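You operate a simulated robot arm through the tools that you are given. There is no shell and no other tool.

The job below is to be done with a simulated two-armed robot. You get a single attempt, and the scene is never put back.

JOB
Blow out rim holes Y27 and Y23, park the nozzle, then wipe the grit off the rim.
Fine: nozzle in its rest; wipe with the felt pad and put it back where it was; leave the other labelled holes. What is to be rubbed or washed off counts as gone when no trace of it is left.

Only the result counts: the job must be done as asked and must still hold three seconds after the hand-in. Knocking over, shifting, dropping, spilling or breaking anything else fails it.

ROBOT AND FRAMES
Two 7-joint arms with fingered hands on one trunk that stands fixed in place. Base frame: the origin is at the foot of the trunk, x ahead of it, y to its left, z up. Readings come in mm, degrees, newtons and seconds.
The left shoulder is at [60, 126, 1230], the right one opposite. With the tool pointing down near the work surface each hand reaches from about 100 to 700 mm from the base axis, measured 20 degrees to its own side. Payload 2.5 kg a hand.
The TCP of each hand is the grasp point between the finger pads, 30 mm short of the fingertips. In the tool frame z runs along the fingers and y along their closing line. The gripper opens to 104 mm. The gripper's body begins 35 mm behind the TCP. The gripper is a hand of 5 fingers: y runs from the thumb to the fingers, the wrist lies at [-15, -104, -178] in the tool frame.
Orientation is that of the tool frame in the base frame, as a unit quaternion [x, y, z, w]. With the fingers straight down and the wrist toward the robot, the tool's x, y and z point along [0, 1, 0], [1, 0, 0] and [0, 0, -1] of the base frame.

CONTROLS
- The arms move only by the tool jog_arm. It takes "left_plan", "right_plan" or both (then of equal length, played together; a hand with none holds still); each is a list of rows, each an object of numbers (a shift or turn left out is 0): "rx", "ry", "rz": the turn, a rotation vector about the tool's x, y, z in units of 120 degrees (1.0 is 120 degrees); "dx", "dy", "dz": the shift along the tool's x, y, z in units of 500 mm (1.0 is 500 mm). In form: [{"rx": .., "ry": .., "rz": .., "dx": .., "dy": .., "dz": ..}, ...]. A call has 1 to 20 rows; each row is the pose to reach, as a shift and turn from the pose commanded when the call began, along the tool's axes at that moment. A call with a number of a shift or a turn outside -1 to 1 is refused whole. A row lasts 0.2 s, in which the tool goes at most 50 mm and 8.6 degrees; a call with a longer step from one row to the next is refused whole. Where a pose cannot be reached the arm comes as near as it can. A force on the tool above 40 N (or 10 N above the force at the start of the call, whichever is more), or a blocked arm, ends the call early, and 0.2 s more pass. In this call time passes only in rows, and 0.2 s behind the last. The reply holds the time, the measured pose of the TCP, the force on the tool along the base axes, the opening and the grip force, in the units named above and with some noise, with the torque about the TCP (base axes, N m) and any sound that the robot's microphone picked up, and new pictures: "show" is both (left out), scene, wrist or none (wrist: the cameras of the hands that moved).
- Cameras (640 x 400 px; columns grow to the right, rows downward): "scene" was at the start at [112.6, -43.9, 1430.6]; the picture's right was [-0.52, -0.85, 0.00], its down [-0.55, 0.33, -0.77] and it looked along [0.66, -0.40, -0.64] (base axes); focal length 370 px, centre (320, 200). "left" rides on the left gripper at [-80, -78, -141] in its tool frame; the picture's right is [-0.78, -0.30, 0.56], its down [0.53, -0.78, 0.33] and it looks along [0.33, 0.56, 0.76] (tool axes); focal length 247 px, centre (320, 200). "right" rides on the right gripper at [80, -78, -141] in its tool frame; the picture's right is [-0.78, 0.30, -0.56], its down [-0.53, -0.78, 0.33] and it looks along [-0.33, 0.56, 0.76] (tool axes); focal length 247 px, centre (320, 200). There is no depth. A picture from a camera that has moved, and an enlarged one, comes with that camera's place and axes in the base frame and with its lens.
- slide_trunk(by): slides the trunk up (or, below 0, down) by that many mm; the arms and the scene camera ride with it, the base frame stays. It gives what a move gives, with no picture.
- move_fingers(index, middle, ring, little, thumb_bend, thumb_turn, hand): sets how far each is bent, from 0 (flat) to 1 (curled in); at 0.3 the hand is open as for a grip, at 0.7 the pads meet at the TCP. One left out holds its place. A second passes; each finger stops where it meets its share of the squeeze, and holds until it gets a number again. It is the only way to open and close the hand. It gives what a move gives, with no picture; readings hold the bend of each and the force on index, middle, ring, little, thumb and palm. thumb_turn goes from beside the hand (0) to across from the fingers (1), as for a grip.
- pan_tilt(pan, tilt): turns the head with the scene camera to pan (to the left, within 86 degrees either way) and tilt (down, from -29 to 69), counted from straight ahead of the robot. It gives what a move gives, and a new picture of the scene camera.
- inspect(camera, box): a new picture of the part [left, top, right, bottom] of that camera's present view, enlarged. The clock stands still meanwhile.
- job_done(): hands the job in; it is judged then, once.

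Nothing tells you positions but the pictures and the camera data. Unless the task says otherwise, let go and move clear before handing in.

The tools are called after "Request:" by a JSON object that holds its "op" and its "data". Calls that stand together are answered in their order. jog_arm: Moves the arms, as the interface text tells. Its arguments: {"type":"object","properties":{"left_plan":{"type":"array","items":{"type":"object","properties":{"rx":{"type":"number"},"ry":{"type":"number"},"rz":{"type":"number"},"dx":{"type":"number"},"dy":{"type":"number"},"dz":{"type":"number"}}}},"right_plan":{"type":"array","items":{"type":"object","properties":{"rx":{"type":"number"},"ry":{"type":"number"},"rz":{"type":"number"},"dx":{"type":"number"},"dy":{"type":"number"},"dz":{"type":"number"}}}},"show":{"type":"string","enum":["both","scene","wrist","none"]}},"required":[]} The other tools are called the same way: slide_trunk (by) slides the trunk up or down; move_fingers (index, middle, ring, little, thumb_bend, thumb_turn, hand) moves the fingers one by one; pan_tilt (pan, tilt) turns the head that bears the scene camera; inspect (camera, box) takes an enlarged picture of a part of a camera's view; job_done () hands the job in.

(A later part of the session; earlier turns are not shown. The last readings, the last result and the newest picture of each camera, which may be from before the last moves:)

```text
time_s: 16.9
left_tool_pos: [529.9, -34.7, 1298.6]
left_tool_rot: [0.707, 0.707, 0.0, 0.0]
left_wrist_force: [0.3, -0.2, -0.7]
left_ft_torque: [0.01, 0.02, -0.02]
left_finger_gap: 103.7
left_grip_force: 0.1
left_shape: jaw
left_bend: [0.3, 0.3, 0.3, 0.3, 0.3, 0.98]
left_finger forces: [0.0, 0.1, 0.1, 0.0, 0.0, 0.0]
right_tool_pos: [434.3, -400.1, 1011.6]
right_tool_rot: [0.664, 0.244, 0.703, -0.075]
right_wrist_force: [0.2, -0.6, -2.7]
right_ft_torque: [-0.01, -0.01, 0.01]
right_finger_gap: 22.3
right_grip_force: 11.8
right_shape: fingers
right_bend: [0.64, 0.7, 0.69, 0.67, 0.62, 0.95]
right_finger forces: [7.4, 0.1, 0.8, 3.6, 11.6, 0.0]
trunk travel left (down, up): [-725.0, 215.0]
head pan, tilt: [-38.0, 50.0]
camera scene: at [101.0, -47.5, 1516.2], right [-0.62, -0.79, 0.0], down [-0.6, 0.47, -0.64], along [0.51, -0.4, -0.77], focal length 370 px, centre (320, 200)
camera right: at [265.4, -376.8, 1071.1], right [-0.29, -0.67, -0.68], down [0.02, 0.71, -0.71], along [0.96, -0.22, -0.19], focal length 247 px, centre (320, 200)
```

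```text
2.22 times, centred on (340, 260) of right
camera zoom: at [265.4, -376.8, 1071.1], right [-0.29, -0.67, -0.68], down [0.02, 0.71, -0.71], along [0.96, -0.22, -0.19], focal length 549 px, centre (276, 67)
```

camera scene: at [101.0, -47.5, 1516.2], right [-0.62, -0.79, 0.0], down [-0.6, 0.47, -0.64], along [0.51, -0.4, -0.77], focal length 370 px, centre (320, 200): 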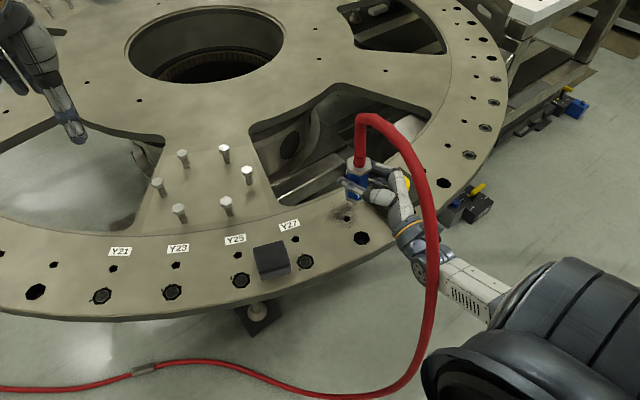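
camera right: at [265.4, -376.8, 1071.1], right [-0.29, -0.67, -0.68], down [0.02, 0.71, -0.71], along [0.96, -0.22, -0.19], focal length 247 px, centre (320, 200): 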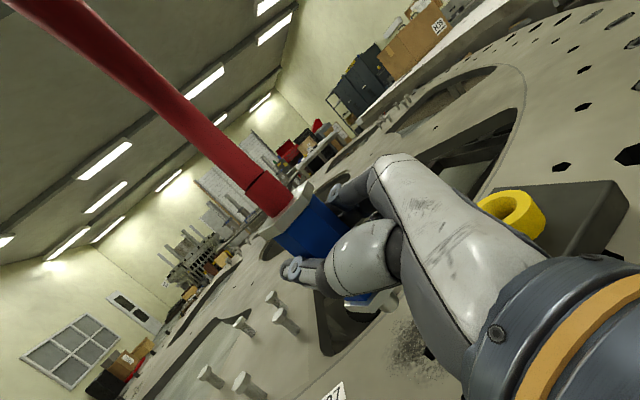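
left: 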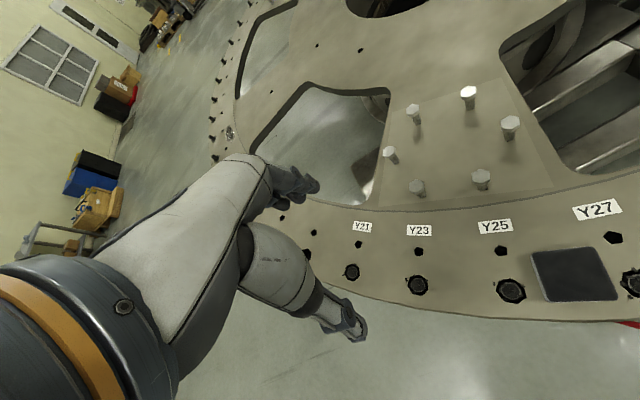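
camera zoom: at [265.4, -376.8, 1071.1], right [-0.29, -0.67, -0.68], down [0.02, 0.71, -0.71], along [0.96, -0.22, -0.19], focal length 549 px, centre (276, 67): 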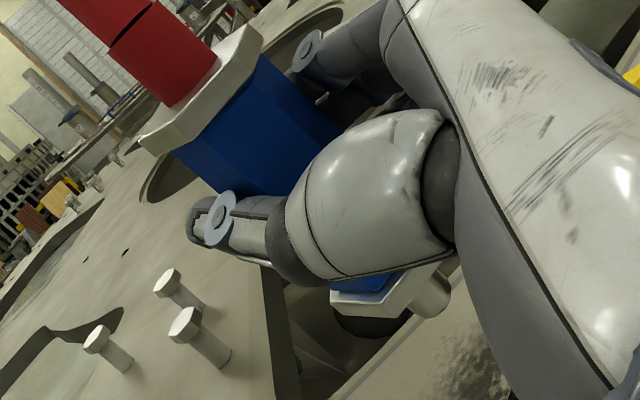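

The nozzle sits rigidly in the hand, with its tip about 71 mm below and tilted 10.4° relative to the tool x-axis. I'll roll 3.6° to make it vertical and bring the tip to about 40 mm above Y27.

Request:
{"op": "jog_arm", "data": {"right_plan": [{"dx": 0.0, "dy": -0.044, "dz": 0.0164, "rz": 0.005}, {"dx": 0.0, "dy": -0.088, "dz": 0.0329, "rz": 0.01}, {"dx": 0.0, "dy": -0.132, "dz": 0.0493, "rz": 0.015}, {"dx": 0.0, "dy": -0.176, "dz": 0.0657, "rz": 0.02}, {"dx": 0.001, "dy": -0.22, "dz": 0.0822, "rz": 0.025}, {"dx": 0.001, "dy": -0.2634, "dz": 0.0986, "rz": 0.03}], "show": "both"}}

Request:
{"op": "inspect", "data": {"camera": "scene", "box": [220, 170, 400, 300]}}

Request:
{"op": "inspect", "data": {"camera": "left", "box": [440, 200, 640, 400]}}

```text
time_s: 18.3
left_tool_pos: [530.6, -33.3, 1298.7]
left_tool_rot: [0.707, 0.707, 0.0, 0.001]
left_wrist_force: [0.2, 0.4, -0.8]
left_ft_torque: [-0.01, 0.0, 0.02]
left_finger_gap: 103.6
left_grip_force: 0.1
left_shape: jaw
left_bend: [0.3, 0.3, 0.3, 0.3, 0.3, 0.98]
left_finger forces: [0.0, 0.1, 0.0, 0.1, 0.0, 0.1]
right_tool_pos: [419.6, -262.8, 981.6]
right_tool_rot: [0.671, 0.223, 0.701, -0.096]
right_wrist_force: [-0.1, 0.3, -1.7]
right_ft_torque: [0.01, 0.02, -0.02]
right_finger_gap: 22.2
right_grip_force: 11.8
right_shape: fingers
right_bend: [0.64, 0.7, 0.69, 0.67, 0.62, 0.95]
right_finger forces: [7.7, 0.0, 0.8, 3.6, 11.4, 0.0]
trunk travel left (down, up): [-725.0, 215.0]
head pan, tilt: [-38.0, 50.0]
camera scene: at [100.8, -46.8, 1516.2], right [-0.62, -0.79, 0.0], down [-0.6, 0.47, -0.64], along [0.51, -0.4, -0.77], focal length 370 px, centre (320, 200)
camera right: at [253.7, -242.4, 1045.5], right [-0.31, -0.63, -0.71], down [0.0, 0.74, -0.67], along [0.95, -0.21, -0.23], focal length 247 px, centre (320, 200)
```

scene: 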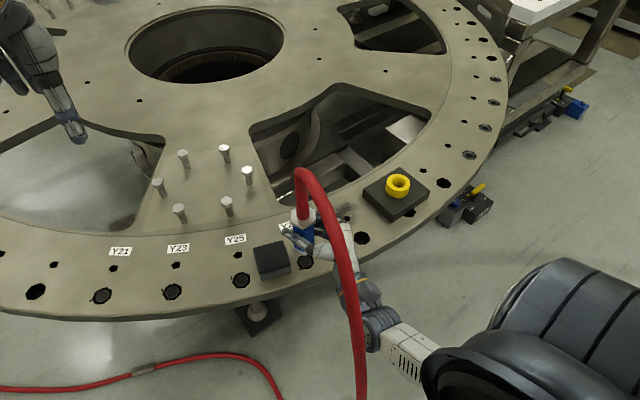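
right: 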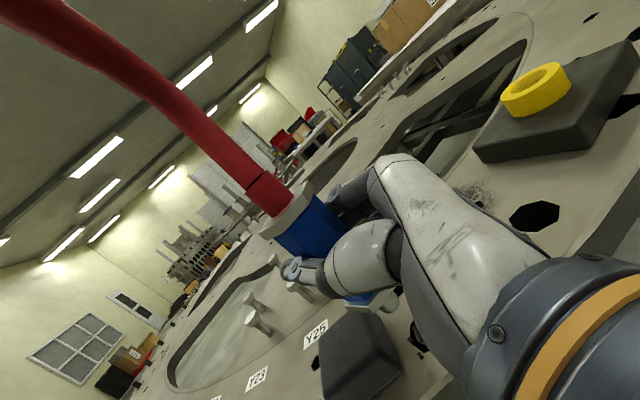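

```text
3.08 times, centred on (310, 235) of scene
camera zoom: at [100.8, -46.8, 1516.2], right [-0.62, -0.79, 0.0], down [-0.6, 0.47, -0.64], along [0.51, -0.4, -0.77], focal length 1138 px, centre (351, 92)
```

zoom: 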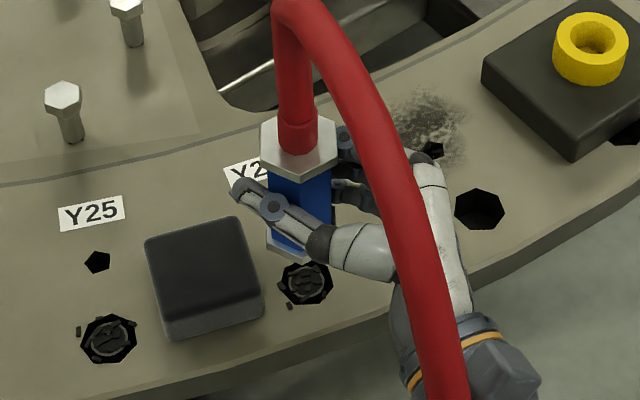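

```text
2.00 times, centred on (540, 300) of left
camera zoom: at [453.5, -113.9, 1440.4], right [-0.3, -0.78, -0.56], down [-0.78, 0.53, -0.33], along [0.56, 0.33, -0.76], focal length 494 px, centre (-120, 0)
```

zoom: 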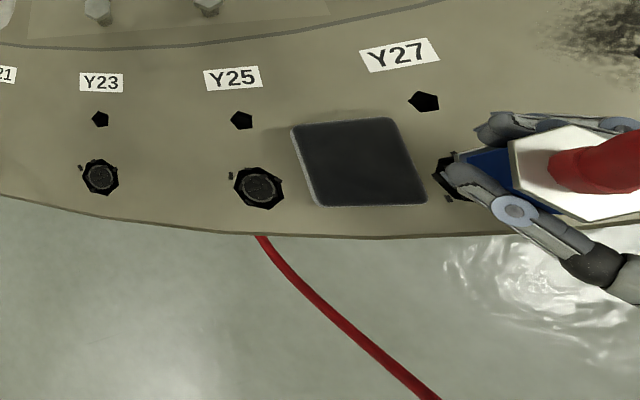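

The nozzle stands vertical right over Y27 with its tip about 40 mm above the rim. I'll lower it until the tip is about 12 mm above the hole.

Request:
{"op": "jog_arm", "data": {"right_plan": [{"dx": -0.014, "dy": -0.002, "dz": 0.001}, {"dx": -0.028, "dy": -0.0045, "dz": 0.002}, {"dx": -0.042, "dy": -0.0067, "dz": 0.0035}, {"dx": -0.0551, "dy": -0.009, "dz": 0.0035}, {"dx": -0.0551, "dy": -0.009, "dz": 0.0035}, {"dx": -0.0551, "dy": -0.009, "dz": 0.0035}], "show": "scene"}}

Request:
{"op": "inspect", "data": {"camera": "scene", "box": [240, 190, 360, 290]}}

Request:
{"op": "inspect", "data": {"camera": "left", "box": [520, 240, 640, 340]}}

```text
time_s: 19.7
left_tool_pos: [530.8, -33.8, 1298.1]
left_tool_rot: [0.707, 0.707, 0.0, 0.0]
left_wrist_force: [0.3, 0.4, -0.5]
left_ft_torque: [0.0, 0.03, 0.02]
left_finger_gap: 103.5
left_grip_force: 0.1
left_shape: jaw
left_bend: [0.3, 0.3, 0.3, 0.3, 0.3, 0.98]
left_finger forces: [0.0, 0.0, 0.1, 0.0, 0.0, 0.0]
right_tool_pos: [422.4, -263.3, 952.5]
right_tool_rot: [0.671, 0.224, 0.7, -0.097]
right_wrist_force: [0.4, 0.6, -2.6]
right_ft_torque: [-0.01, -0.03, 0.04]
right_finger_gap: 22.3
right_grip_force: 11.6
right_shape: fingers
right_bend: [0.64, 0.7, 0.69, 0.67, 0.62, 0.95]
right_finger forces: [7.6, 0.1, 0.7, 3.5, 11.5, 0.0]
trunk travel left (down, up): [-725.0, 215.0]
head pan, tilt: [-38.0, 50.0]
camera scene: at [100.8, -47.2, 1516.2], right [-0.62, -0.79, 0.0], down [-0.6, 0.47, -0.64], along [0.51, -0.4, -0.77], focal length 370 px, centre (320, 200)
```

scene: 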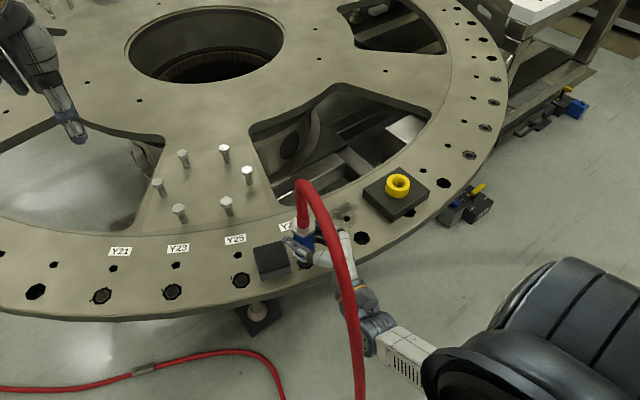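

```text
4.00 times, centred on (300, 240) of scene
camera zoom: at [100.8, -47.2, 1516.2], right [-0.62, -0.79, 0.0], down [-0.6, 0.47, -0.64], along [0.51, -0.4, -0.77], focal length 1480 px, centre (400, 40)
```

zoom: 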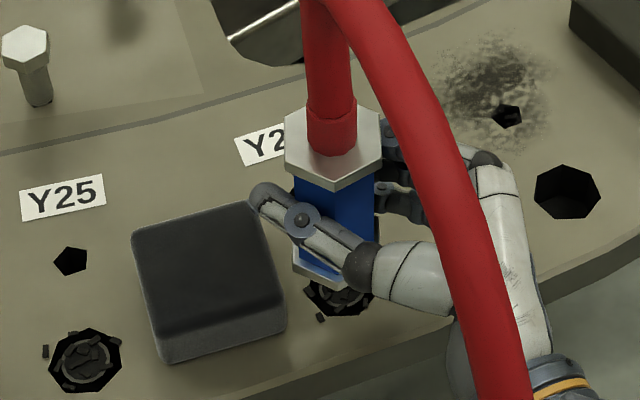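

```text
4.00 times, centred on (580, 290) of left
camera zoom: at [453.6, -114.2, 1440.3], right [-0.3, -0.78, -0.56], down [-0.78, 0.53, -0.33], along [0.56, 0.33, -0.76], focal length 988 px, centre (-720, -160)
```

zoom: 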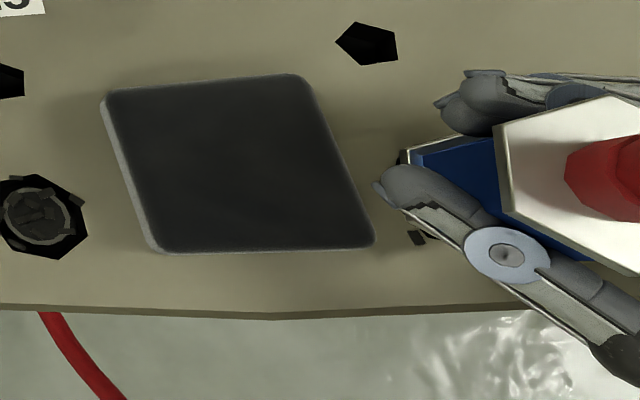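

No sound yet and the debris is still in Y27. I'll lower the tip a little closer and hold it there a moment.

Request:
{"op": "jog_arm", "data": {"right_plan": [{"dx": -0.006, "dy": -0.0011}, {"dx": -0.0118, "dy": -0.0022}, {"dx": -0.0118, "dy": -0.0022}, {"dx": -0.0118, "dy": -0.0022}, {"dx": -0.0118, "dy": -0.0022}, {"dx": -0.0118, "dy": -0.0022}], "show": "none"}}

Request:
{"op": "inspect", "data": {"camera": "scene", "box": [240, 190, 360, 290]}}

```text
time_s: 21.1
left_tool_pos: [530.4, -34.1, 1297.8]
left_tool_rot: [0.707, 0.707, 0.0, 0.0]
left_wrist_force: [0.2, 0.6, -0.1]
left_ft_torque: [0.0, -0.01, -0.03]
left_finger_gap: 103.3
left_grip_force: 0.1
left_shape: jaw
left_bend: [0.3, 0.3, 0.3, 0.3, 0.3, 0.98]
left_finger forces: [0.0, 0.1, 0.0, 0.0, 0.1, 0.1]
right_tool_pos: [422.0, -263.9, 947.5]
right_tool_rot: [0.671, 0.223, 0.7, -0.097]
right_wrist_force: [0.2, 0.8, -2.6]
right_ft_torque: [-0.04, 0.03, 0.01]
right_finger_gap: 22.3
right_grip_force: 11.5
right_shape: fingers
right_bend: [0.64, 0.7, 0.69, 0.67, 0.62, 0.95]
right_finger forces: [7.5, 0.0, 0.7, 3.5, 11.4, 0.0]
trunk travel left (down, up): [-725.0, 215.0]
head pan, tilt: [-38.0, 50.0]
```

```text
4.00 times, centred on (300, 240) of scene
camera zoom: at [100.8, -47.1, 1516.2], right [-0.62, -0.79, 0.0], down [-0.6, 0.47, -0.64], along [0.51, -0.4, -0.77], focal length 1480 px, centre (400, 40)
```

zoom: 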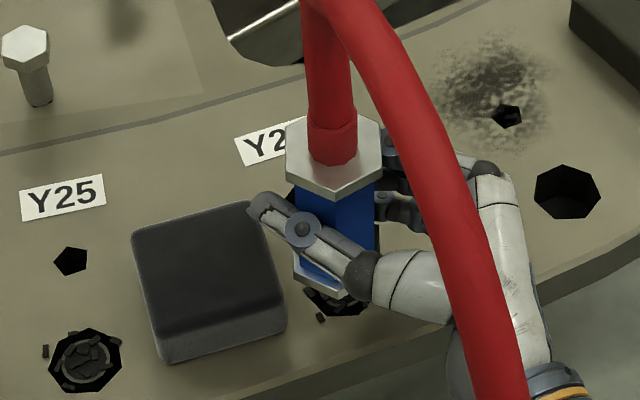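

Still nothing at about 8 mm up. I'll lower further in small steps into the mouth of the hole, watching the force and listening.

Request:
{"op": "jog_arm", "data": {"right_plan": [{"dx": -0.004, "dy": -0.0007}, {"dx": -0.008, "dy": -0.0015}, {"dx": -0.012, "dy": -0.0022}, {"dx": -0.016, "dy": -0.003}, {"dx": -0.0196, "dy": -0.0037}, {"dx": -0.0196, "dy": -0.0037}, {"dx": -0.0196, "dy": -0.0037}, {"dx": -0.0196, "dy": -0.0037}], "show": "none"}}

Request:
{"op": "inspect", "data": {"camera": "scene", "box": [240, 190, 360, 290]}}

```text
time_s: 22.9
left_tool_pos: [530.3, -31.9, 1297.6]
left_tool_rot: [0.707, 0.707, 0.001, 0.0]
left_wrist_force: [-0.3, 0.4, 0.7]
left_ft_torque: [-0.01, 0.01, -0.02]
left_finger_gap: 103.7
left_grip_force: 0.1
left_shape: jaw
left_bend: [0.3, 0.3, 0.3, 0.3, 0.3, 0.98]
left_finger forces: [0.1, 0.0, 0.0, 0.1, 0.1, 0.1]
right_tool_pos: [422.3, -263.3, 937.8]
right_tool_rot: [0.671, 0.223, 0.7, -0.097]
right_wrist_force: [-0.1, 0.5, -3.0]
right_ft_torque: [0.01, 0.02, 0.0]
right_finger_gap: 22.4
right_grip_force: 11.8
right_shape: fingers
right_bend: [0.64, 0.7, 0.69, 0.67, 0.62, 0.95]
right_finger forces: [7.6, 0.0, 0.7, 3.5, 11.4, 0.0]
trunk travel left (down, up): [-725.0, 215.0]
head pan, tilt: [-38.0, 50.0]
```

```text
4.00 times, centred on (300, 240) of scene
camera zoom: at [100.8, -47.1, 1516.2], right [-0.62, -0.79, 0.0], down [-0.6, 0.47, -0.64], along [0.51, -0.4, -0.77], focal length 1480 px, centre (400, 40)
```

zoom: 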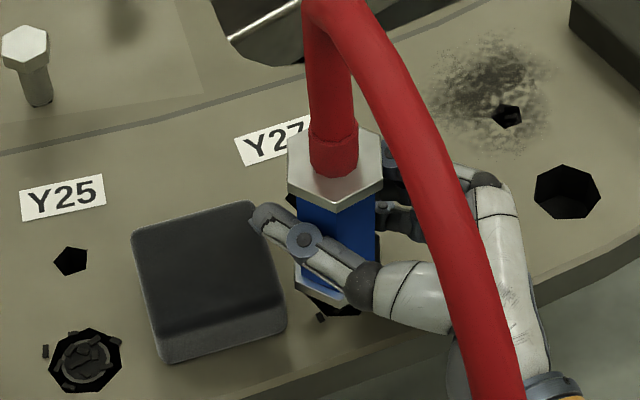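

Tip is in the mouth of the hole with no contact. I'll lift about 50 mm and look at whether Y27 is cleared.

Request:
{"op": "jog_arm", "data": {"right_plan": [{"dx": 0.03, "dy": 0.0055}, {"dx": 0.06, "dy": 0.011}, {"dx": 0.0984, "dy": 0.0184}], "show": "none"}}

Request:
{"op": "inspect", "data": {"camera": "scene", "box": [240, 190, 360, 290]}}

Request:
{"op": "inspect", "data": {"camera": "left", "box": [480, 220, 640, 340]}}

```text
time_s: 23.7
left_tool_pos: [529.5, -34.8, 1298.6]
left_tool_rot: [0.707, 0.707, 0.0, 0.001]
left_wrist_force: [-0.8, -0.9, 0.0]
left_ft_torque: [-0.02, 0.01, 0.0]
left_finger_gap: 103.9
left_grip_force: 0.1
left_shape: jaw
left_bend: [0.3, 0.3, 0.3, 0.3, 0.3, 0.98]
left_finger forces: [0.1, 0.1, 0.0, 0.1, 0.1, 0.0]
right_tool_pos: [420.0, -262.9, 986.4]
right_tool_rot: [0.671, 0.224, 0.7, -0.097]
right_wrist_force: [0.0, 0.5, -3.5]
right_ft_torque: [-0.01, 0.04, 0.0]
right_finger_gap: 22.5
right_grip_force: 11.6
right_shape: fingers
right_bend: [0.64, 0.7, 0.69, 0.67, 0.62, 0.95]
right_finger forces: [7.6, 0.0, 0.7, 3.5, 11.5, 0.0]
trunk travel left (down, up): [-725.0, 215.0]
head pan, tilt: [-38.0, 50.0]
```

```text
4.00 times, centred on (300, 240) of scene
camera zoom: at [100.6, -47.0, 1516.2], right [-0.62, -0.79, 0.0], down [-0.6, 0.47, -0.64], along [0.51, -0.4, -0.77], focal length 1480 px, centre (400, 40)
```

zoom: 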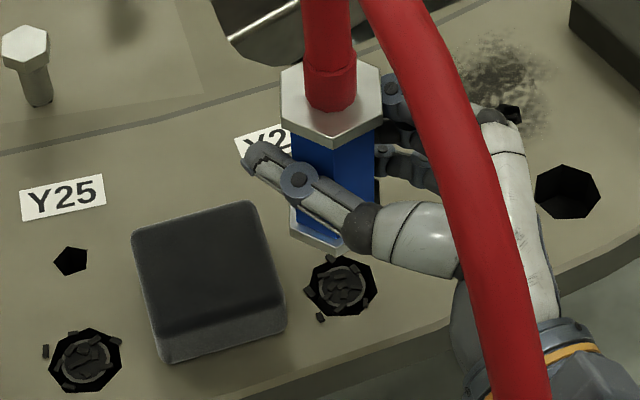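

```text
3.33 times, centred on (560, 280) of left
camera zoom: at [453.3, -114.1, 1440.4], right [-0.3, -0.78, -0.56], down [-0.78, 0.53, -0.33], along [0.56, 0.33, -0.76], focal length 823 px, centre (-480, -67)
```

zoom: 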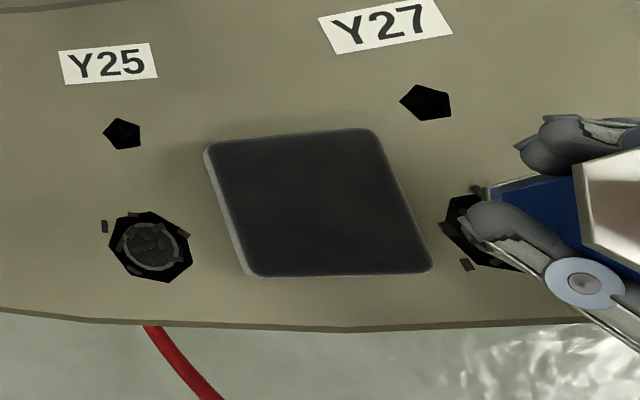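

The debris is still there, so the nozzle isn't blowing air yet. I'll look along the hose and around the robot for a valve or switch.

Request:
{"op": "inspect", "data": {"camera": "scene", "box": [0, 330, 320, 400]}}

Request:
{"op": "inspect", "data": {"camera": "scene", "box": [270, 180, 330, 230]}}

Request:
{"op": "pan_tilt", "data": {"pan": 10, "tilt": 62}}

Request:
{"op": "pan_tilt", "data": {"pan": 50, "tilt": 50}}

Request:
{"op": "pan_tilt", "data": {"pan": -80, "tilt": 55}}

```text
2.00 times, centred on (160, 365) of scene
camera zoom: at [100.6, -47.0, 1516.2], right [-0.62, -0.79, 0.0], down [-0.6, 0.47, -0.64], along [0.51, -0.4, -0.77], focal length 740 px, centre (640, -130)
```

zoom: 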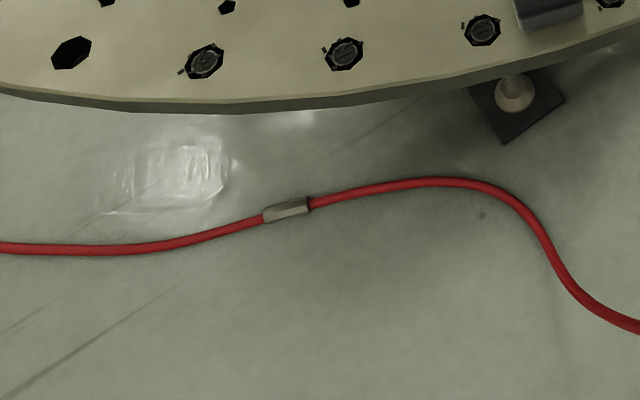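

```text
8.00 times, centred on (300, 205) of scene
camera zoom: at [100.6, -47.0, 1516.2], right [-0.62, -0.79, 0.0], down [-0.6, 0.47, -0.64], along [0.51, -0.4, -0.77], focal length 2959 px, centre (480, 160)
```

zoom: 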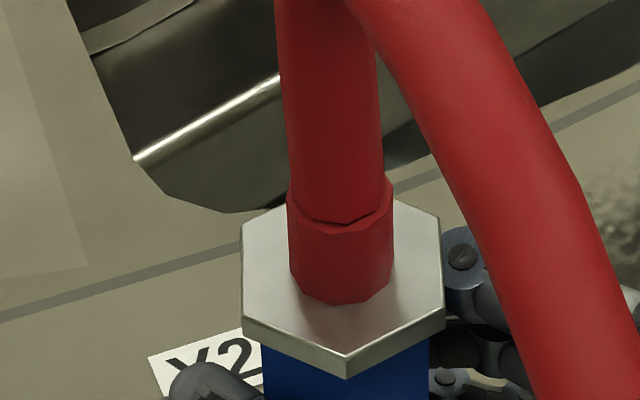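

```text
time_s: 24.8
left_tool_pos: [530.6, -34.1, 1298.8]
left_tool_rot: [0.707, 0.707, 0.0, 0.0]
left_wrist_force: [-0.3, -0.8, 0.5]
left_ft_torque: [0.01, 0.03, -0.03]
left_finger_gap: 103.7
left_grip_force: 0.1
left_shape: jaw
left_bend: [0.3, 0.3, 0.3, 0.3, 0.3, 0.98]
left_finger forces: [0.0, 0.0, 0.1, 0.0, 0.1, 0.0]
right_tool_pos: [420.6, -263.6, 986.5]
right_tool_rot: [0.671, 0.223, 0.7, -0.098]
right_wrist_force: [0.3, -0.3, -2.4]
right_ft_torque: [0.02, -0.01, 0.0]
right_finger_gap: 22.7
right_grip_force: 11.9
right_shape: fingers
right_bend: [0.64, 0.7, 0.69, 0.67, 0.62, 0.95]
right_finger forces: [7.6, 0.0, 0.7, 3.5, 11.4, 0.1]
trunk travel left (down, up): [-725.0, 215.0]
head pan, tilt: [10.0, 62.0]
camera scene: at [103.5, 11.4, 1501.4], right [0.17, -0.98, 0.0], down [-0.87, -0.15, -0.47], along [0.46, 0.08, -0.88], focal length 370 px, centre (320, 200)
```

scene: 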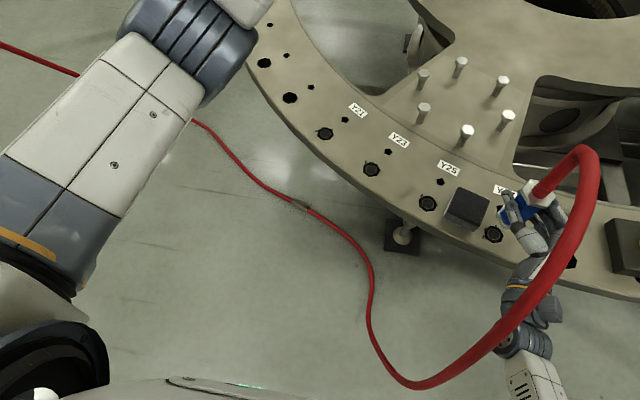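

```text
time_s: 25.9
left_tool_pos: [530.2, -33.3, 1298.4]
left_tool_rot: [0.708, 0.707, 0.0, 0.0]
left_wrist_force: [0.3, 0.6, 0.1]
left_ft_torque: [0.0, 0.03, 0.01]
left_finger_gap: 103.5
left_grip_force: 0.2
left_shape: jaw
left_bend: [0.3, 0.3, 0.3, 0.3, 0.3, 0.98]
left_finger forces: [0.0, 0.1, 0.0, 0.1, 0.0, 0.1]
right_tool_pos: [421.0, -264.0, 987.5]
right_tool_rot: [0.671, 0.223, 0.7, -0.097]
right_wrist_force: [0.1, 0.4, -2.7]
right_ft_torque: [0.0, 0.0, -0.01]
right_finger_gap: 22.3
right_grip_force: 11.6
right_shape: fingers
right_bend: [0.64, 0.7, 0.69, 0.67, 0.62, 0.95]
right_finger forces: [7.7, 0.0, 0.7, 3.5, 11.3, 0.0]
trunk travel left (down, up): [-725.0, 215.0]
head pan, tilt: [50.0, 50.0]
camera scene: at [89.7, 59.2, 1516.2], right [0.77, -0.64, 0.0], down [-0.49, -0.59, -0.64], along [0.41, 0.49, -0.77], focal length 370 px, centre (320, 200)
```

scene: 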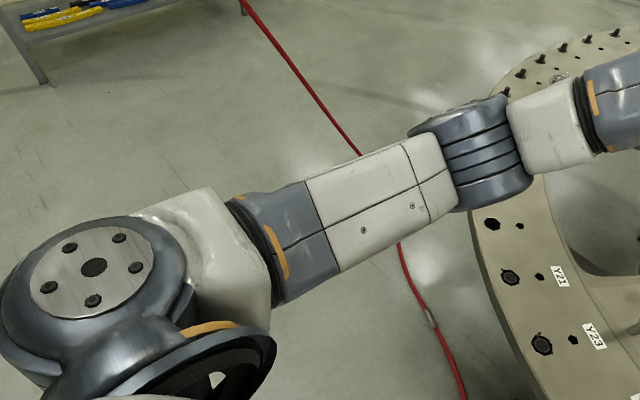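

```text
time_s: 28.0
left_tool_pos: [529.9, -34.3, 1299.6]
left_tool_rot: [0.707, 0.707, 0.0, 0.0]
left_wrist_force: [-0.2, -0.7, 0.3]
left_ft_torque: [-0.03, 0.01, 0.0]
left_finger_gap: 103.5
left_grip_force: 0.1
left_shape: jaw
left_bend: [0.3, 0.3, 0.3, 0.3, 0.3, 0.98]
left_finger forces: [0.1, 0.0, 0.1, 0.0, 0.0, 0.0]
right_tool_pos: [420.9, -263.0, 987.9]
right_tool_rot: [0.671, 0.224, 0.7, -0.097]
right_wrist_force: [-0.3, -0.5, -2.8]
right_ft_torque: [0.0, 0.01, 0.01]
right_finger_gap: 22.6
right_grip_force: 11.9
right_shape: fingers
right_bend: [0.64, 0.7, 0.69, 0.67, 0.62, 0.95]
right_finger forces: [7.6, 0.0, 0.7, 3.5, 11.5, 0.1]
trunk travel left (down, up): [-725.0, 215.0]
head pan, tilt: [-80.0, 55.0]
camera scene: at [52.7, -70.7, 1509.7], right [-0.98, -0.17, 0.0], down [-0.14, 0.81, -0.57], along [0.1, -0.56, -0.82], focal length 370 px, centre (320, 200)
```

scene: 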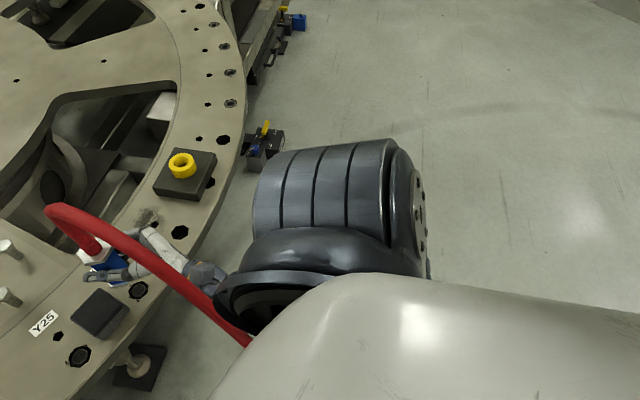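

The hose just runs off to a distant supply, and I see no valve within reach; the yellow-lever boxes repeat around the stand. I'll go back down and lower the tip properly into Y27, watching the force.

Request:
{"op": "pan_tilt", "data": {"pan": -38, "tilt": 50}}

Request:
{"op": "jog_arm", "data": {"right_plan": [{"dx": -0.03, "dy": -0.0055}, {"dx": -0.06, "dy": -0.011}, {"dx": -0.09, "dy": -0.0168}, {"dx": -0.1, "dy": -0.0187}, {"dx": -0.106, "dy": -0.0198}, {"dx": -0.112, "dy": -0.0209}, {"dx": -0.112, "dy": -0.0209}, {"dx": -0.112, "dy": -0.0209}, {"dx": -0.112, "dy": -0.0209}], "show": "none"}}

Request:
{"op": "inspect", "data": {"camera": "scene", "box": [240, 190, 360, 290]}}

```text
time_s: 29.1
left_tool_pos: [531.3, -33.9, 1298.1]
left_tool_rot: [0.707, 0.707, -0.001, 0.0]
left_wrist_force: [0.0, 0.6, -0.1]
left_ft_torque: [-0.03, -0.02, 0.04]
left_finger_gap: 103.4
left_grip_force: 0.0
left_shape: jaw
left_bend: [0.3, 0.3, 0.3, 0.3, 0.3, 0.98]
left_finger forces: [0.0, 0.0, 0.1, 0.0, 0.0, 0.0]
right_tool_pos: [421.4, -263.3, 986.5]
right_tool_rot: [0.671, 0.224, 0.701, -0.097]
right_wrist_force: [-0.4, -1.3, -2.1]
right_ft_torque: [-0.01, -0.02, -0.02]
right_finger_gap: 22.2
right_grip_force: 11.9
right_shape: fingers
right_bend: [0.64, 0.7, 0.69, 0.67, 0.62, 0.95]
right_finger forces: [7.6, 0.1, 0.6, 3.6, 11.3, 0.1]
trunk travel left (down, up): [-725.0, 215.0]
head pan, tilt: [-38.0, 50.0]
camera scene: at [100.7, -47.2, 1516.2], right [-0.62, -0.79, 0.0], down [-0.6, 0.47, -0.64], along [0.51, -0.4, -0.77], focal length 370 px, centre (320, 200)
```

scene: 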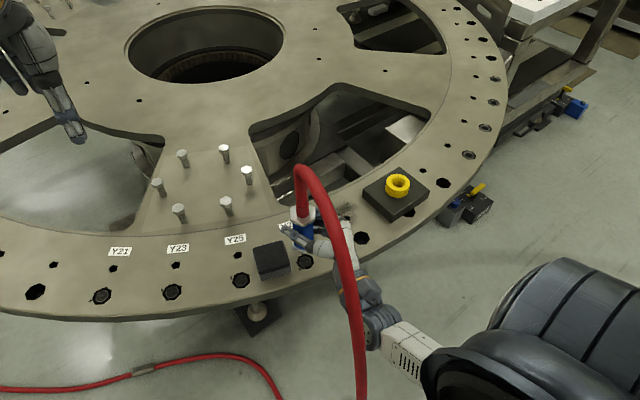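

```text
time_s: 31.1
left_tool_pos: [530.0, -34.0, 1299.6]
left_tool_rot: [0.707, 0.707, 0.001, 0.0]
left_wrist_force: [0.8, 0.8, -0.2]
left_ft_torque: [0.0, -0.05, -0.02]
left_finger_gap: 103.5
left_grip_force: 0.0
left_shape: jaw
left_bend: [0.3, 0.3, 0.3, 0.3, 0.3, 0.98]
left_finger forces: [0.1, 0.1, 0.0, 0.0, 0.0, 0.0]
right_tool_pos: [421.8, -263.7, 933.1]
right_tool_rot: [0.669, 0.224, 0.702, -0.097]
right_wrist_force: [1.9, -1.8, 10.9]
right_ft_torque: [-0.05, -0.11, -0.03]
right_finger_gap: 22.8
right_grip_force: 12.1
right_shape: fingers
right_bend: [0.63, 0.7, 0.69, 0.67, 0.63, 0.94]
right_finger forces: [7.3, 0.2, 0.9, 4.8, 10.6, 0.0]
trunk travel left (down, up): [-725.0, 215.0]
head pan, tilt: [-38.0, 50.0]
```

```text
4.00 times, centred on (300, 240) of scene
camera zoom: at [99.8, -46.6, 1516.4], right [-0.62, -0.79, 0.0], down [-0.6, 0.47, -0.64], along [0.51, -0.4, -0.77], focal length 1480 px, centre (400, 40)
```

zoom: 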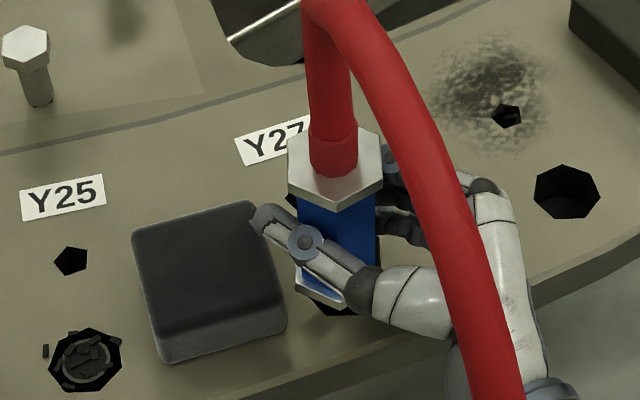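

The tip met something at about 13 N inside the hole and still no sound. I'll back off 10 mm and squeeze the body harder, in case the nozzle blows on squeeze.

Request:
{"op": "jog_arm", "data": {"right_plan": [{"dx": 0.01, "dy": 0.0019}, {"dx": 0.02, "dy": 0.0037}, {"dx": 0.026, "dy": 0.0049}], "show": "none"}}

Request:
{"op": "move_fingers", "data": {"hand": "right", "index": 0.8, "middle": 0.85, "ring": 0.85, "little": 0.8, "thumb_bend": 0.8}}

Request:
{"op": "inspect", "data": {"camera": "scene", "box": [240, 190, 360, 290]}}

```text
time_s: 31.9
left_tool_pos: [529.6, -34.3, 1298.1]
left_tool_rot: [0.707, 0.707, 0.0, 0.0]
left_wrist_force: [0.2, 0.5, 1.2]
left_ft_torque: [0.01, 0.02, 0.02]
left_finger_gap: 103.5
left_grip_force: 0.1
left_shape: jaw
left_bend: [0.3, 0.3, 0.3, 0.3, 0.3, 0.98]
left_finger forces: [0.0, 0.0, 0.0, 0.1, 0.0, 0.0]
right_tool_pos: [421.6, -263.0, 940.5]
right_tool_rot: [0.672, 0.223, 0.699, -0.097]
right_wrist_force: [-0.6, -0.1, -1.6]
right_ft_torque: [-0.01, -0.01, 0.01]
right_finger_gap: 22.7
right_grip_force: 12.2
right_shape: fingers
right_bend: [0.63, 0.7, 0.69, 0.67, 0.63, 0.95]
right_finger forces: [7.8, 0.2, 0.8, 3.4, 11.8, 0.0]
trunk travel left (down, up): [-725.0, 215.0]
head pan, tilt: [-38.0, 50.0]
```

```text
time_s: 32.9
left_tool_pos: [530.8, -32.5, 1298.8]
left_tool_rot: [0.707, 0.707, -0.001, 0.0]
left_wrist_force: [0.2, -0.1, 0.0]
left_ft_torque: [0.03, 0.03, -0.02]
left_finger_gap: 103.4
left_grip_force: 0.0
left_shape: jaw
left_bend: [0.3, 0.3, 0.3, 0.3, 0.3, 0.98]
left_finger forces: [0.0, 0.0, 0.0, 0.0, 0.0, 0.0]
right_tool_pos: [421.8, -264.0, 942.1]
right_tool_rot: [0.671, 0.223, 0.7, -0.096]
right_wrist_force: [-0.3, 0.1, -2.1]
right_ft_torque: [0.02, -0.05, -0.01]
right_finger_gap: 13.0
right_grip_force: 34.5
right_shape: fingers
right_bend: [0.79, 0.77, 0.79, 0.79, 0.71, 0.9]
right_finger forces: [15.8, 9.6, 8.9, 3.2, 31.9, 0.0]
trunk travel left (down, up): [-725.0, 215.0]
head pan, tilt: [-38.0, 50.0]
```

```text
4.00 times, centred on (300, 240) of scene
camera zoom: at [100.8, -47.1, 1516.2], right [-0.62, -0.79, 0.0], down [-0.6, 0.47, -0.64], along [0.51, -0.4, -0.77], focal length 1480 px, centre (400, 40)
```

zoom: 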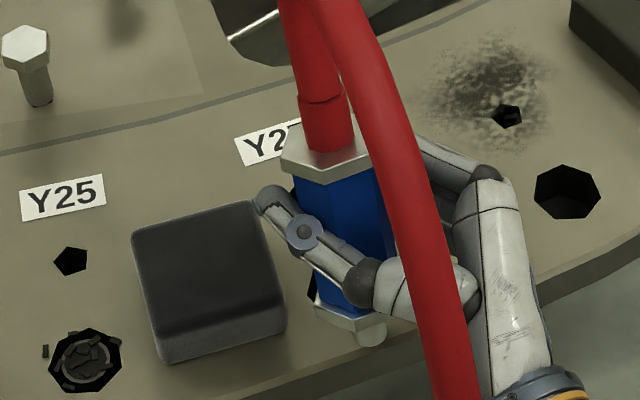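

The harder squeeze (34 N) made no sound either and tilted the nozzle in my hand. Before correcting that I'll read the box with the yellow lever and blue knob closely, since it may control the air.

Request:
{"op": "inspect", "data": {"camera": "scene", "box": [430, 170, 510, 230]}}

Request:
{"op": "inspect", "data": {"camera": "scene", "box": [540, 80, 600, 125]}}

Request:
{"op": "inspect", "data": {"camera": "right", "box": [200, 120, 460, 380]}}

```text
6.67 times, centred on (470, 200) of scene
camera zoom: at [100.8, -47.1, 1516.2], right [-0.62, -0.79, 0.0], down [-0.6, 0.47, -0.64], along [0.51, -0.4, -0.77], focal length 2466 px, centre (-680, 200)
```

zoom: 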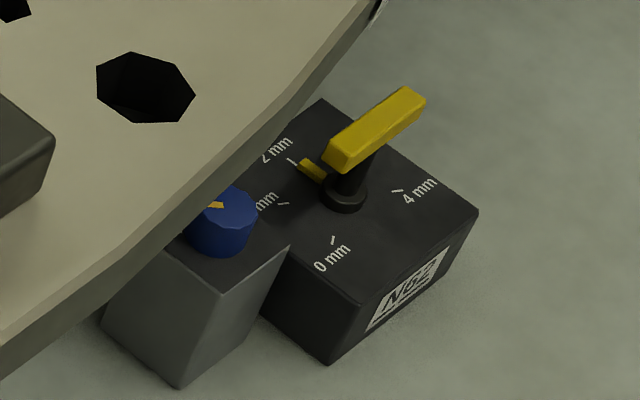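

```text
8.89 times, centred on (570, 102) of scene
camera zoom: at [100.8, -47.1, 1516.2], right [-0.62, -0.79, 0.0], down [-0.6, 0.47, -0.64], along [0.51, -0.4, -0.77], focal length 3288 px, centre (-1902, 1067)
```

zoom: 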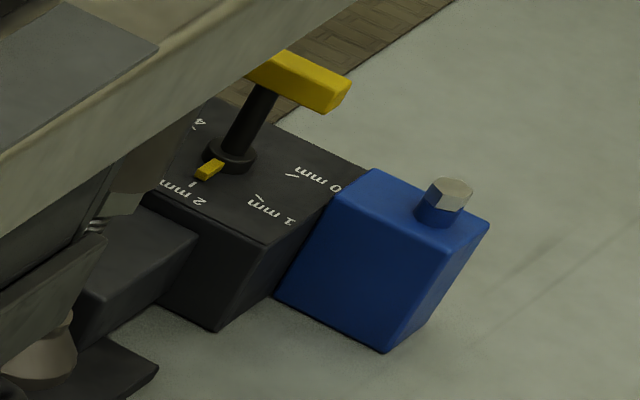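

```text
1.54 times, centred on (330, 250) of right
camera zoom: at [255.1, -243.6, 1007.5], right [-0.31, -0.63, -0.71], down [0.0, 0.74, -0.67], along [0.95, -0.21, -0.23], focal length 380 px, centre (305, 123)
```

zoom: 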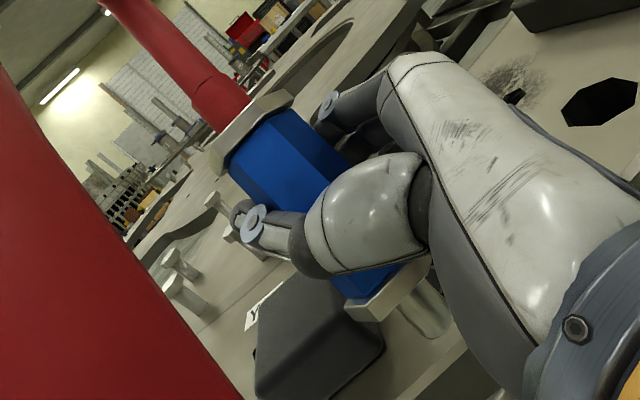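

Those boxes are levelling wedges marked in mm, not air valves. I'll lift the nozzle clear and check both Y27 and how the nozzle sits in the hand now.

Request:
{"op": "jog_arm", "data": {"right_plan": [{"dx": 0.03, "dy": 0.0055}, {"dx": 0.07, "dy": 0.013}, {"dx": 0.11, "dy": 0.0206}], "show": "both"}}

Request:
{"op": "inspect", "data": {"camera": "scene", "box": [240, 170, 380, 290]}}

Request:
{"op": "inspect", "data": {"camera": "left", "box": [480, 220, 640, 340]}}

```text
time_s: 33.7
left_tool_pos: [530.9, -33.9, 1298.8]
left_tool_rot: [0.707, 0.707, 0.0, 0.001]
left_wrist_force: [-0.4, 0.0, -0.1]
left_ft_torque: [-0.01, 0.02, -0.04]
left_finger_gap: 103.7
left_grip_force: 0.1
left_shape: jaw
left_bend: [0.3, 0.3, 0.3, 0.3, 0.3, 0.98]
left_finger forces: [0.0, 0.0, 0.1, 0.0, 0.1, 0.0]
right_tool_pos: [421.2, -266.8, 998.7]
right_tool_rot: [0.671, 0.224, 0.701, -0.097]
right_wrist_force: [0.1, -0.2, -2.7]
right_ft_torque: [0.01, -0.06, 0.05]
right_finger_gap: 12.6
right_grip_force: 34.1
right_shape: fingers
right_bend: [0.79, 0.77, 0.79, 0.79, 0.71, 0.9]
right_finger forces: [15.6, 9.5, 9.0, 3.2, 31.7, 0.0]
trunk travel left (down, up): [-725.0, 215.0]
head pan, tilt: [-38.0, 50.0]
camera scene: at [100.6, -47.1, 1516.2], right [-0.62, -0.79, 0.0], down [-0.6, 0.47, -0.64], along [0.51, -0.4, -0.77], focal length 370 px, centre (320, 200)
camera right: at [255.3, -245.6, 1064.2], right [-0.31, -0.63, -0.71], down [0.0, 0.74, -0.67], along [0.95, -0.21, -0.23], focal length 247 px, centre (320, 200)
```

scene: 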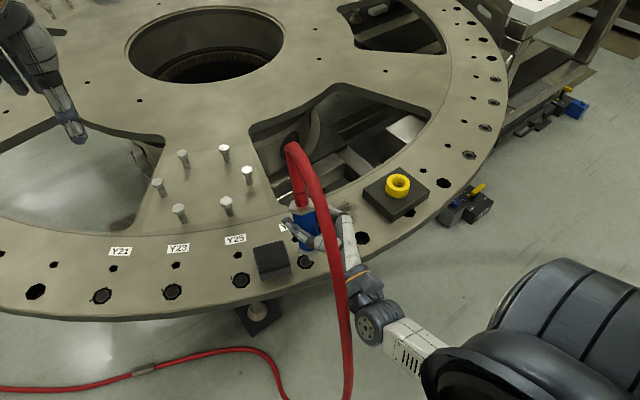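
right: 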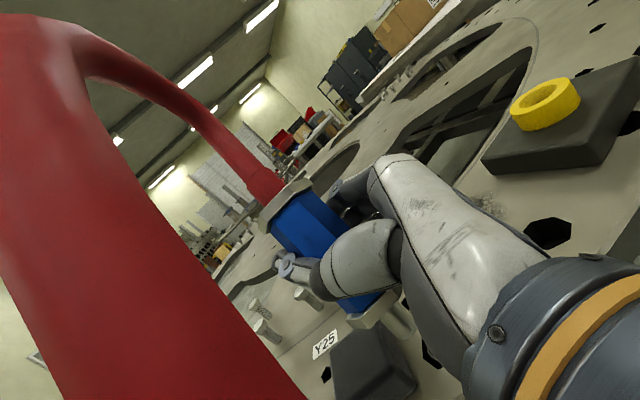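

```text
3.33 times, centred on (310, 230) of scene
camera zoom: at [100.6, -47.1, 1516.2], right [-0.62, -0.79, 0.0], down [-0.6, 0.47, -0.64], along [0.51, -0.4, -0.77], focal length 1233 px, centre (353, 100)
```

zoom: 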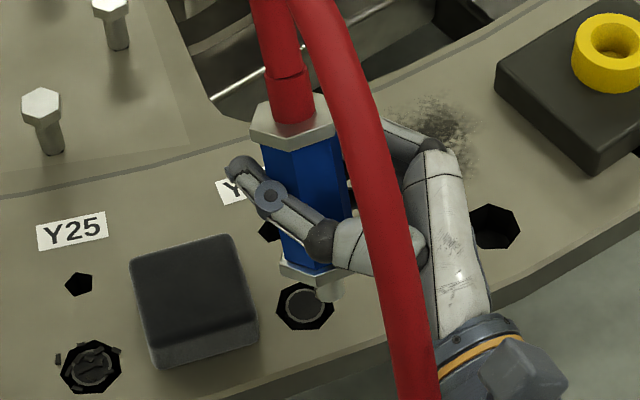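

```text
3.33 times, centred on (560, 280) of left
camera zoom: at [453.3, -114.1, 1440.4], right [-0.3, -0.78, -0.56], down [-0.78, 0.53, -0.33], along [0.56, 0.33, -0.76], focal length 823 px, centre (-480, -67)
```

zoom: 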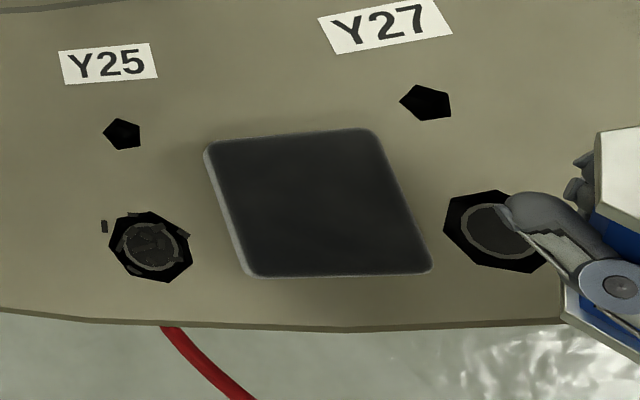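

Y27 is now clean, with only its bare bushing showing. I'll zoom in to make sure nothing is left there and that Y25 next to it is untouched.

Request:
{"op": "inspect", "data": {"camera": "scene", "box": [290, 240, 340, 280]}}

Request:
{"op": "inspect", "data": {"camera": "scene", "box": [80, 230, 290, 320]}}

Request:
{"op": "inspect", "data": {"camera": "right", "box": [230, 150, 440, 380]}}

```text
10.00 times, centred on (315, 260) of scene
camera zoom: at [100.6, -47.1, 1516.2], right [-0.62, -0.79, 0.0], down [-0.6, 0.47, -0.64], along [0.51, -0.4, -0.77], focal length 3699 px, centre (370, -400)
```

zoom: 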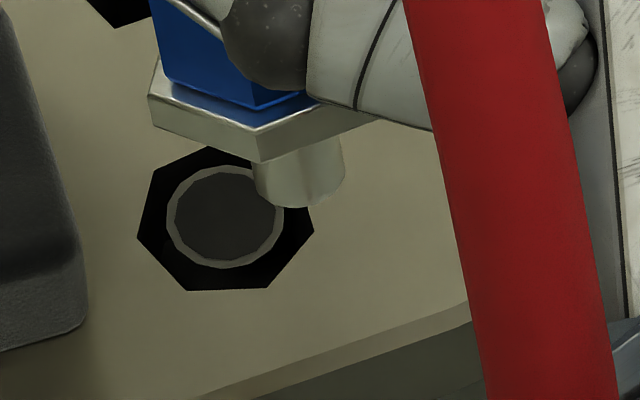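

```text
3.05 times, centred on (185, 275) of scene
camera zoom: at [100.6, -47.1, 1516.2], right [-0.62, -0.79, 0.0], down [-0.6, 0.47, -0.64], along [0.51, -0.4, -0.77], focal length 1127 px, centre (731, -29)
```

zoom: 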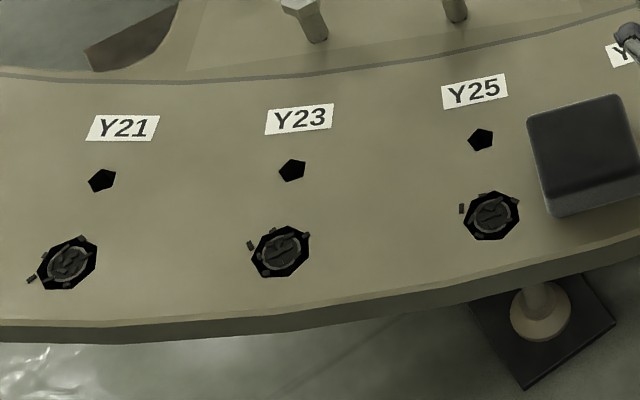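

```text
1.74 times, centred on (335, 265) of right
camera zoom: at [255.3, -245.6, 1064.2], right [-0.31, -0.63, -0.71], down [0.0, 0.74, -0.67], along [0.95, -0.21, -0.23], focal length 430 px, centre (294, 87)
```

zoom: 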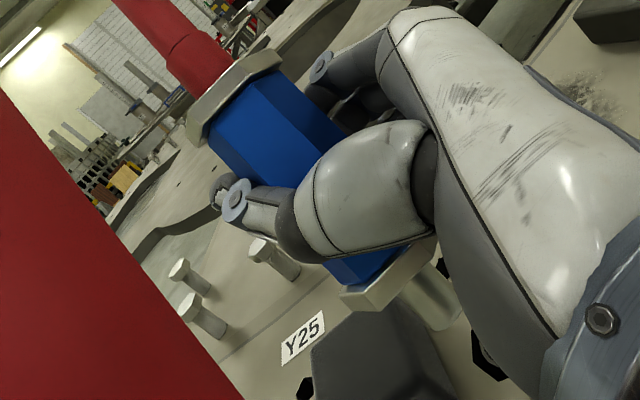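

Y27 is clear and Y21–Y25 are untouched, so pressing the tip into the hole is what works. The hard squeeze tilted the nozzle about 25° in my hand, so I'll use the empty unlabelled hole at about (393,-387) to pivot it upright again.

Request:
{"op": "jog_arm", "data": {"right_plan": [{"dx": 0.014, "dy": 0.0476, "dz": -0.019}, {"dx": 0.0, "dy": 0.09, "dz": -0.034}, {"dx": -0.016, "dy": 0.142, "dz": -0.058}, {"dx": -0.03, "dy": 0.19, "dz": -0.076}, {"dx": -0.046, "dy": 0.247, "dz": -0.101}], "show": "both"}}

Request:
{"op": "inspect", "data": {"camera": "scene", "box": [280, 160, 440, 280]}}

```text
time_s: 34.9
left_tool_pos: [531.0, -34.2, 1298.5]
left_tool_rot: [0.708, 0.707, 0.0, 0.0]
left_wrist_force: [-0.5, -0.9, 0.3]
left_ft_torque: [0.02, 0.01, -0.01]
left_finger_gap: 103.6
left_grip_force: 0.1
left_shape: jaw
left_bend: [0.3, 0.3, 0.3, 0.3, 0.3, 0.98]
left_finger forces: [0.0, 0.1, 0.1, 0.0, 0.0, 0.1]
right_tool_pos: [434.5, -398.7, 1000.9]
right_tool_rot: [0.671, 0.223, 0.701, -0.097]
right_wrist_force: [0.3, -1.7, -2.7]
right_ft_torque: [-0.01, 0.0, 0.01]
right_finger_gap: 12.8
right_grip_force: 34.0
right_shape: fingers
right_bend: [0.79, 0.78, 0.8, 0.79, 0.71, 0.9]
right_finger forces: [15.6, 9.2, 8.7, 3.1, 31.3, 0.0]
trunk travel left (down, up): [-725.0, 215.0]
head pan, tilt: [-38.0, 50.0]
camera scene: at [100.9, -47.7, 1516.2], right [-0.62, -0.79, 0.0], down [-0.6, 0.47, -0.64], along [0.51, -0.4, -0.77], focal length 370 px, centre (320, 200)
camera right: at [268.3, -378.5, 1065.8], right [-0.31, -0.63, -0.71], down [0.0, 0.75, -0.67], along [0.95, -0.21, -0.23], focal length 247 px, centre (320, 200)
```

scene: 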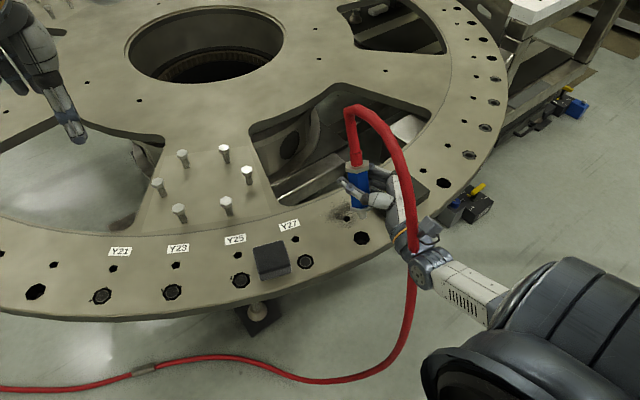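
right: 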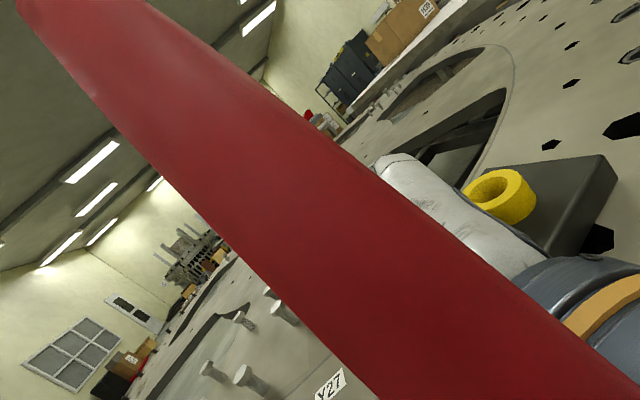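

```text
3.33 times, centred on (360, 220) of scene
camera zoom: at [100.9, -47.7, 1516.2], right [-0.62, -0.79, 0.0], down [-0.6, 0.47, -0.64], along [0.51, -0.4, -0.77], focal length 1233 px, centre (187, 133)
```

zoom: 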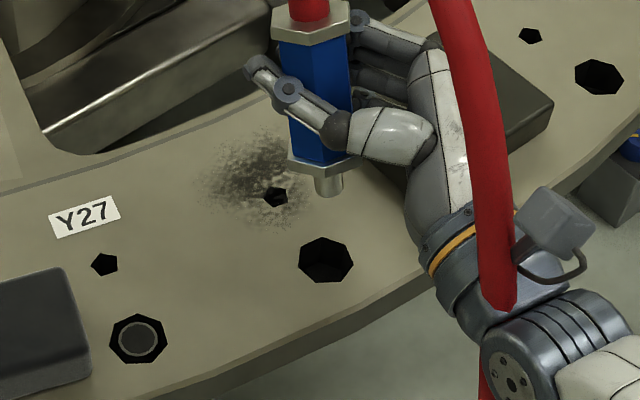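

The tip hangs almost straight above the empty hole. I'll lower it so the tilted tip enters the hole by a few millimetres on the robot side.

Request:
{"op": "jog_arm", "data": {"right_plan": [{"dx": -0.05, "dy": -0.012, "dz": -0.007}, {"dx": -0.1, "dy": -0.024, "dz": -0.014}, {"dx": -0.13, "dy": -0.0305, "dz": -0.0188}, {"dx": -0.142, "dy": -0.033, "dz": -0.0188}, {"dx": -0.154, "dy": -0.036, "dz": -0.0188}], "show": "none"}}

Request:
{"op": "inspect", "data": {"camera": "scene", "box": [300, 180, 440, 285]}}

```text
time_s: 36.1
left_tool_pos: [529.7, -32.5, 1298.6]
left_tool_rot: [0.707, 0.707, -0.001, 0.001]
left_wrist_force: [0.1, 0.0, 0.2]
left_ft_torque: [0.02, 0.02, 0.01]
left_finger_gap: 103.6
left_grip_force: 0.1
left_shape: jaw
left_bend: [0.3, 0.3, 0.3, 0.3, 0.3, 0.98]
left_finger forces: [0.0, 0.0, 0.1, 0.0, 0.0, 0.0]
right_tool_pos: [423.1, -398.7, 923.0]
right_tool_rot: [0.666, 0.225, 0.705, -0.095]
right_wrist_force: [2.8, 0.4, 10.4]
right_ft_torque: [0.11, 0.16, -0.03]
right_finger_gap: 12.5
right_grip_force: 31.4
right_shape: fingers
right_bend: [0.79, 0.78, 0.8, 0.8, 0.72, 0.89]
right_finger forces: [15.0, 7.8, 7.0, 2.6, 30.5, 0.0]
trunk travel left (down, up): [-725.0, 215.0]
head pan, tilt: [-38.0, 50.0]
```

```text
3.81 times, centred on (370, 232) of scene
camera zoom: at [100.2, -46.0, 1516.6], right [-0.62, -0.79, 0.0], down [-0.6, 0.47, -0.64], along [0.51, -0.4, -0.77], focal length 1409 px, centre (130, 76)
```

zoom: 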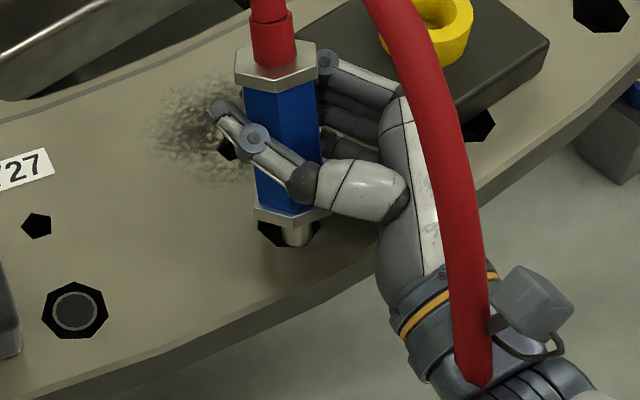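

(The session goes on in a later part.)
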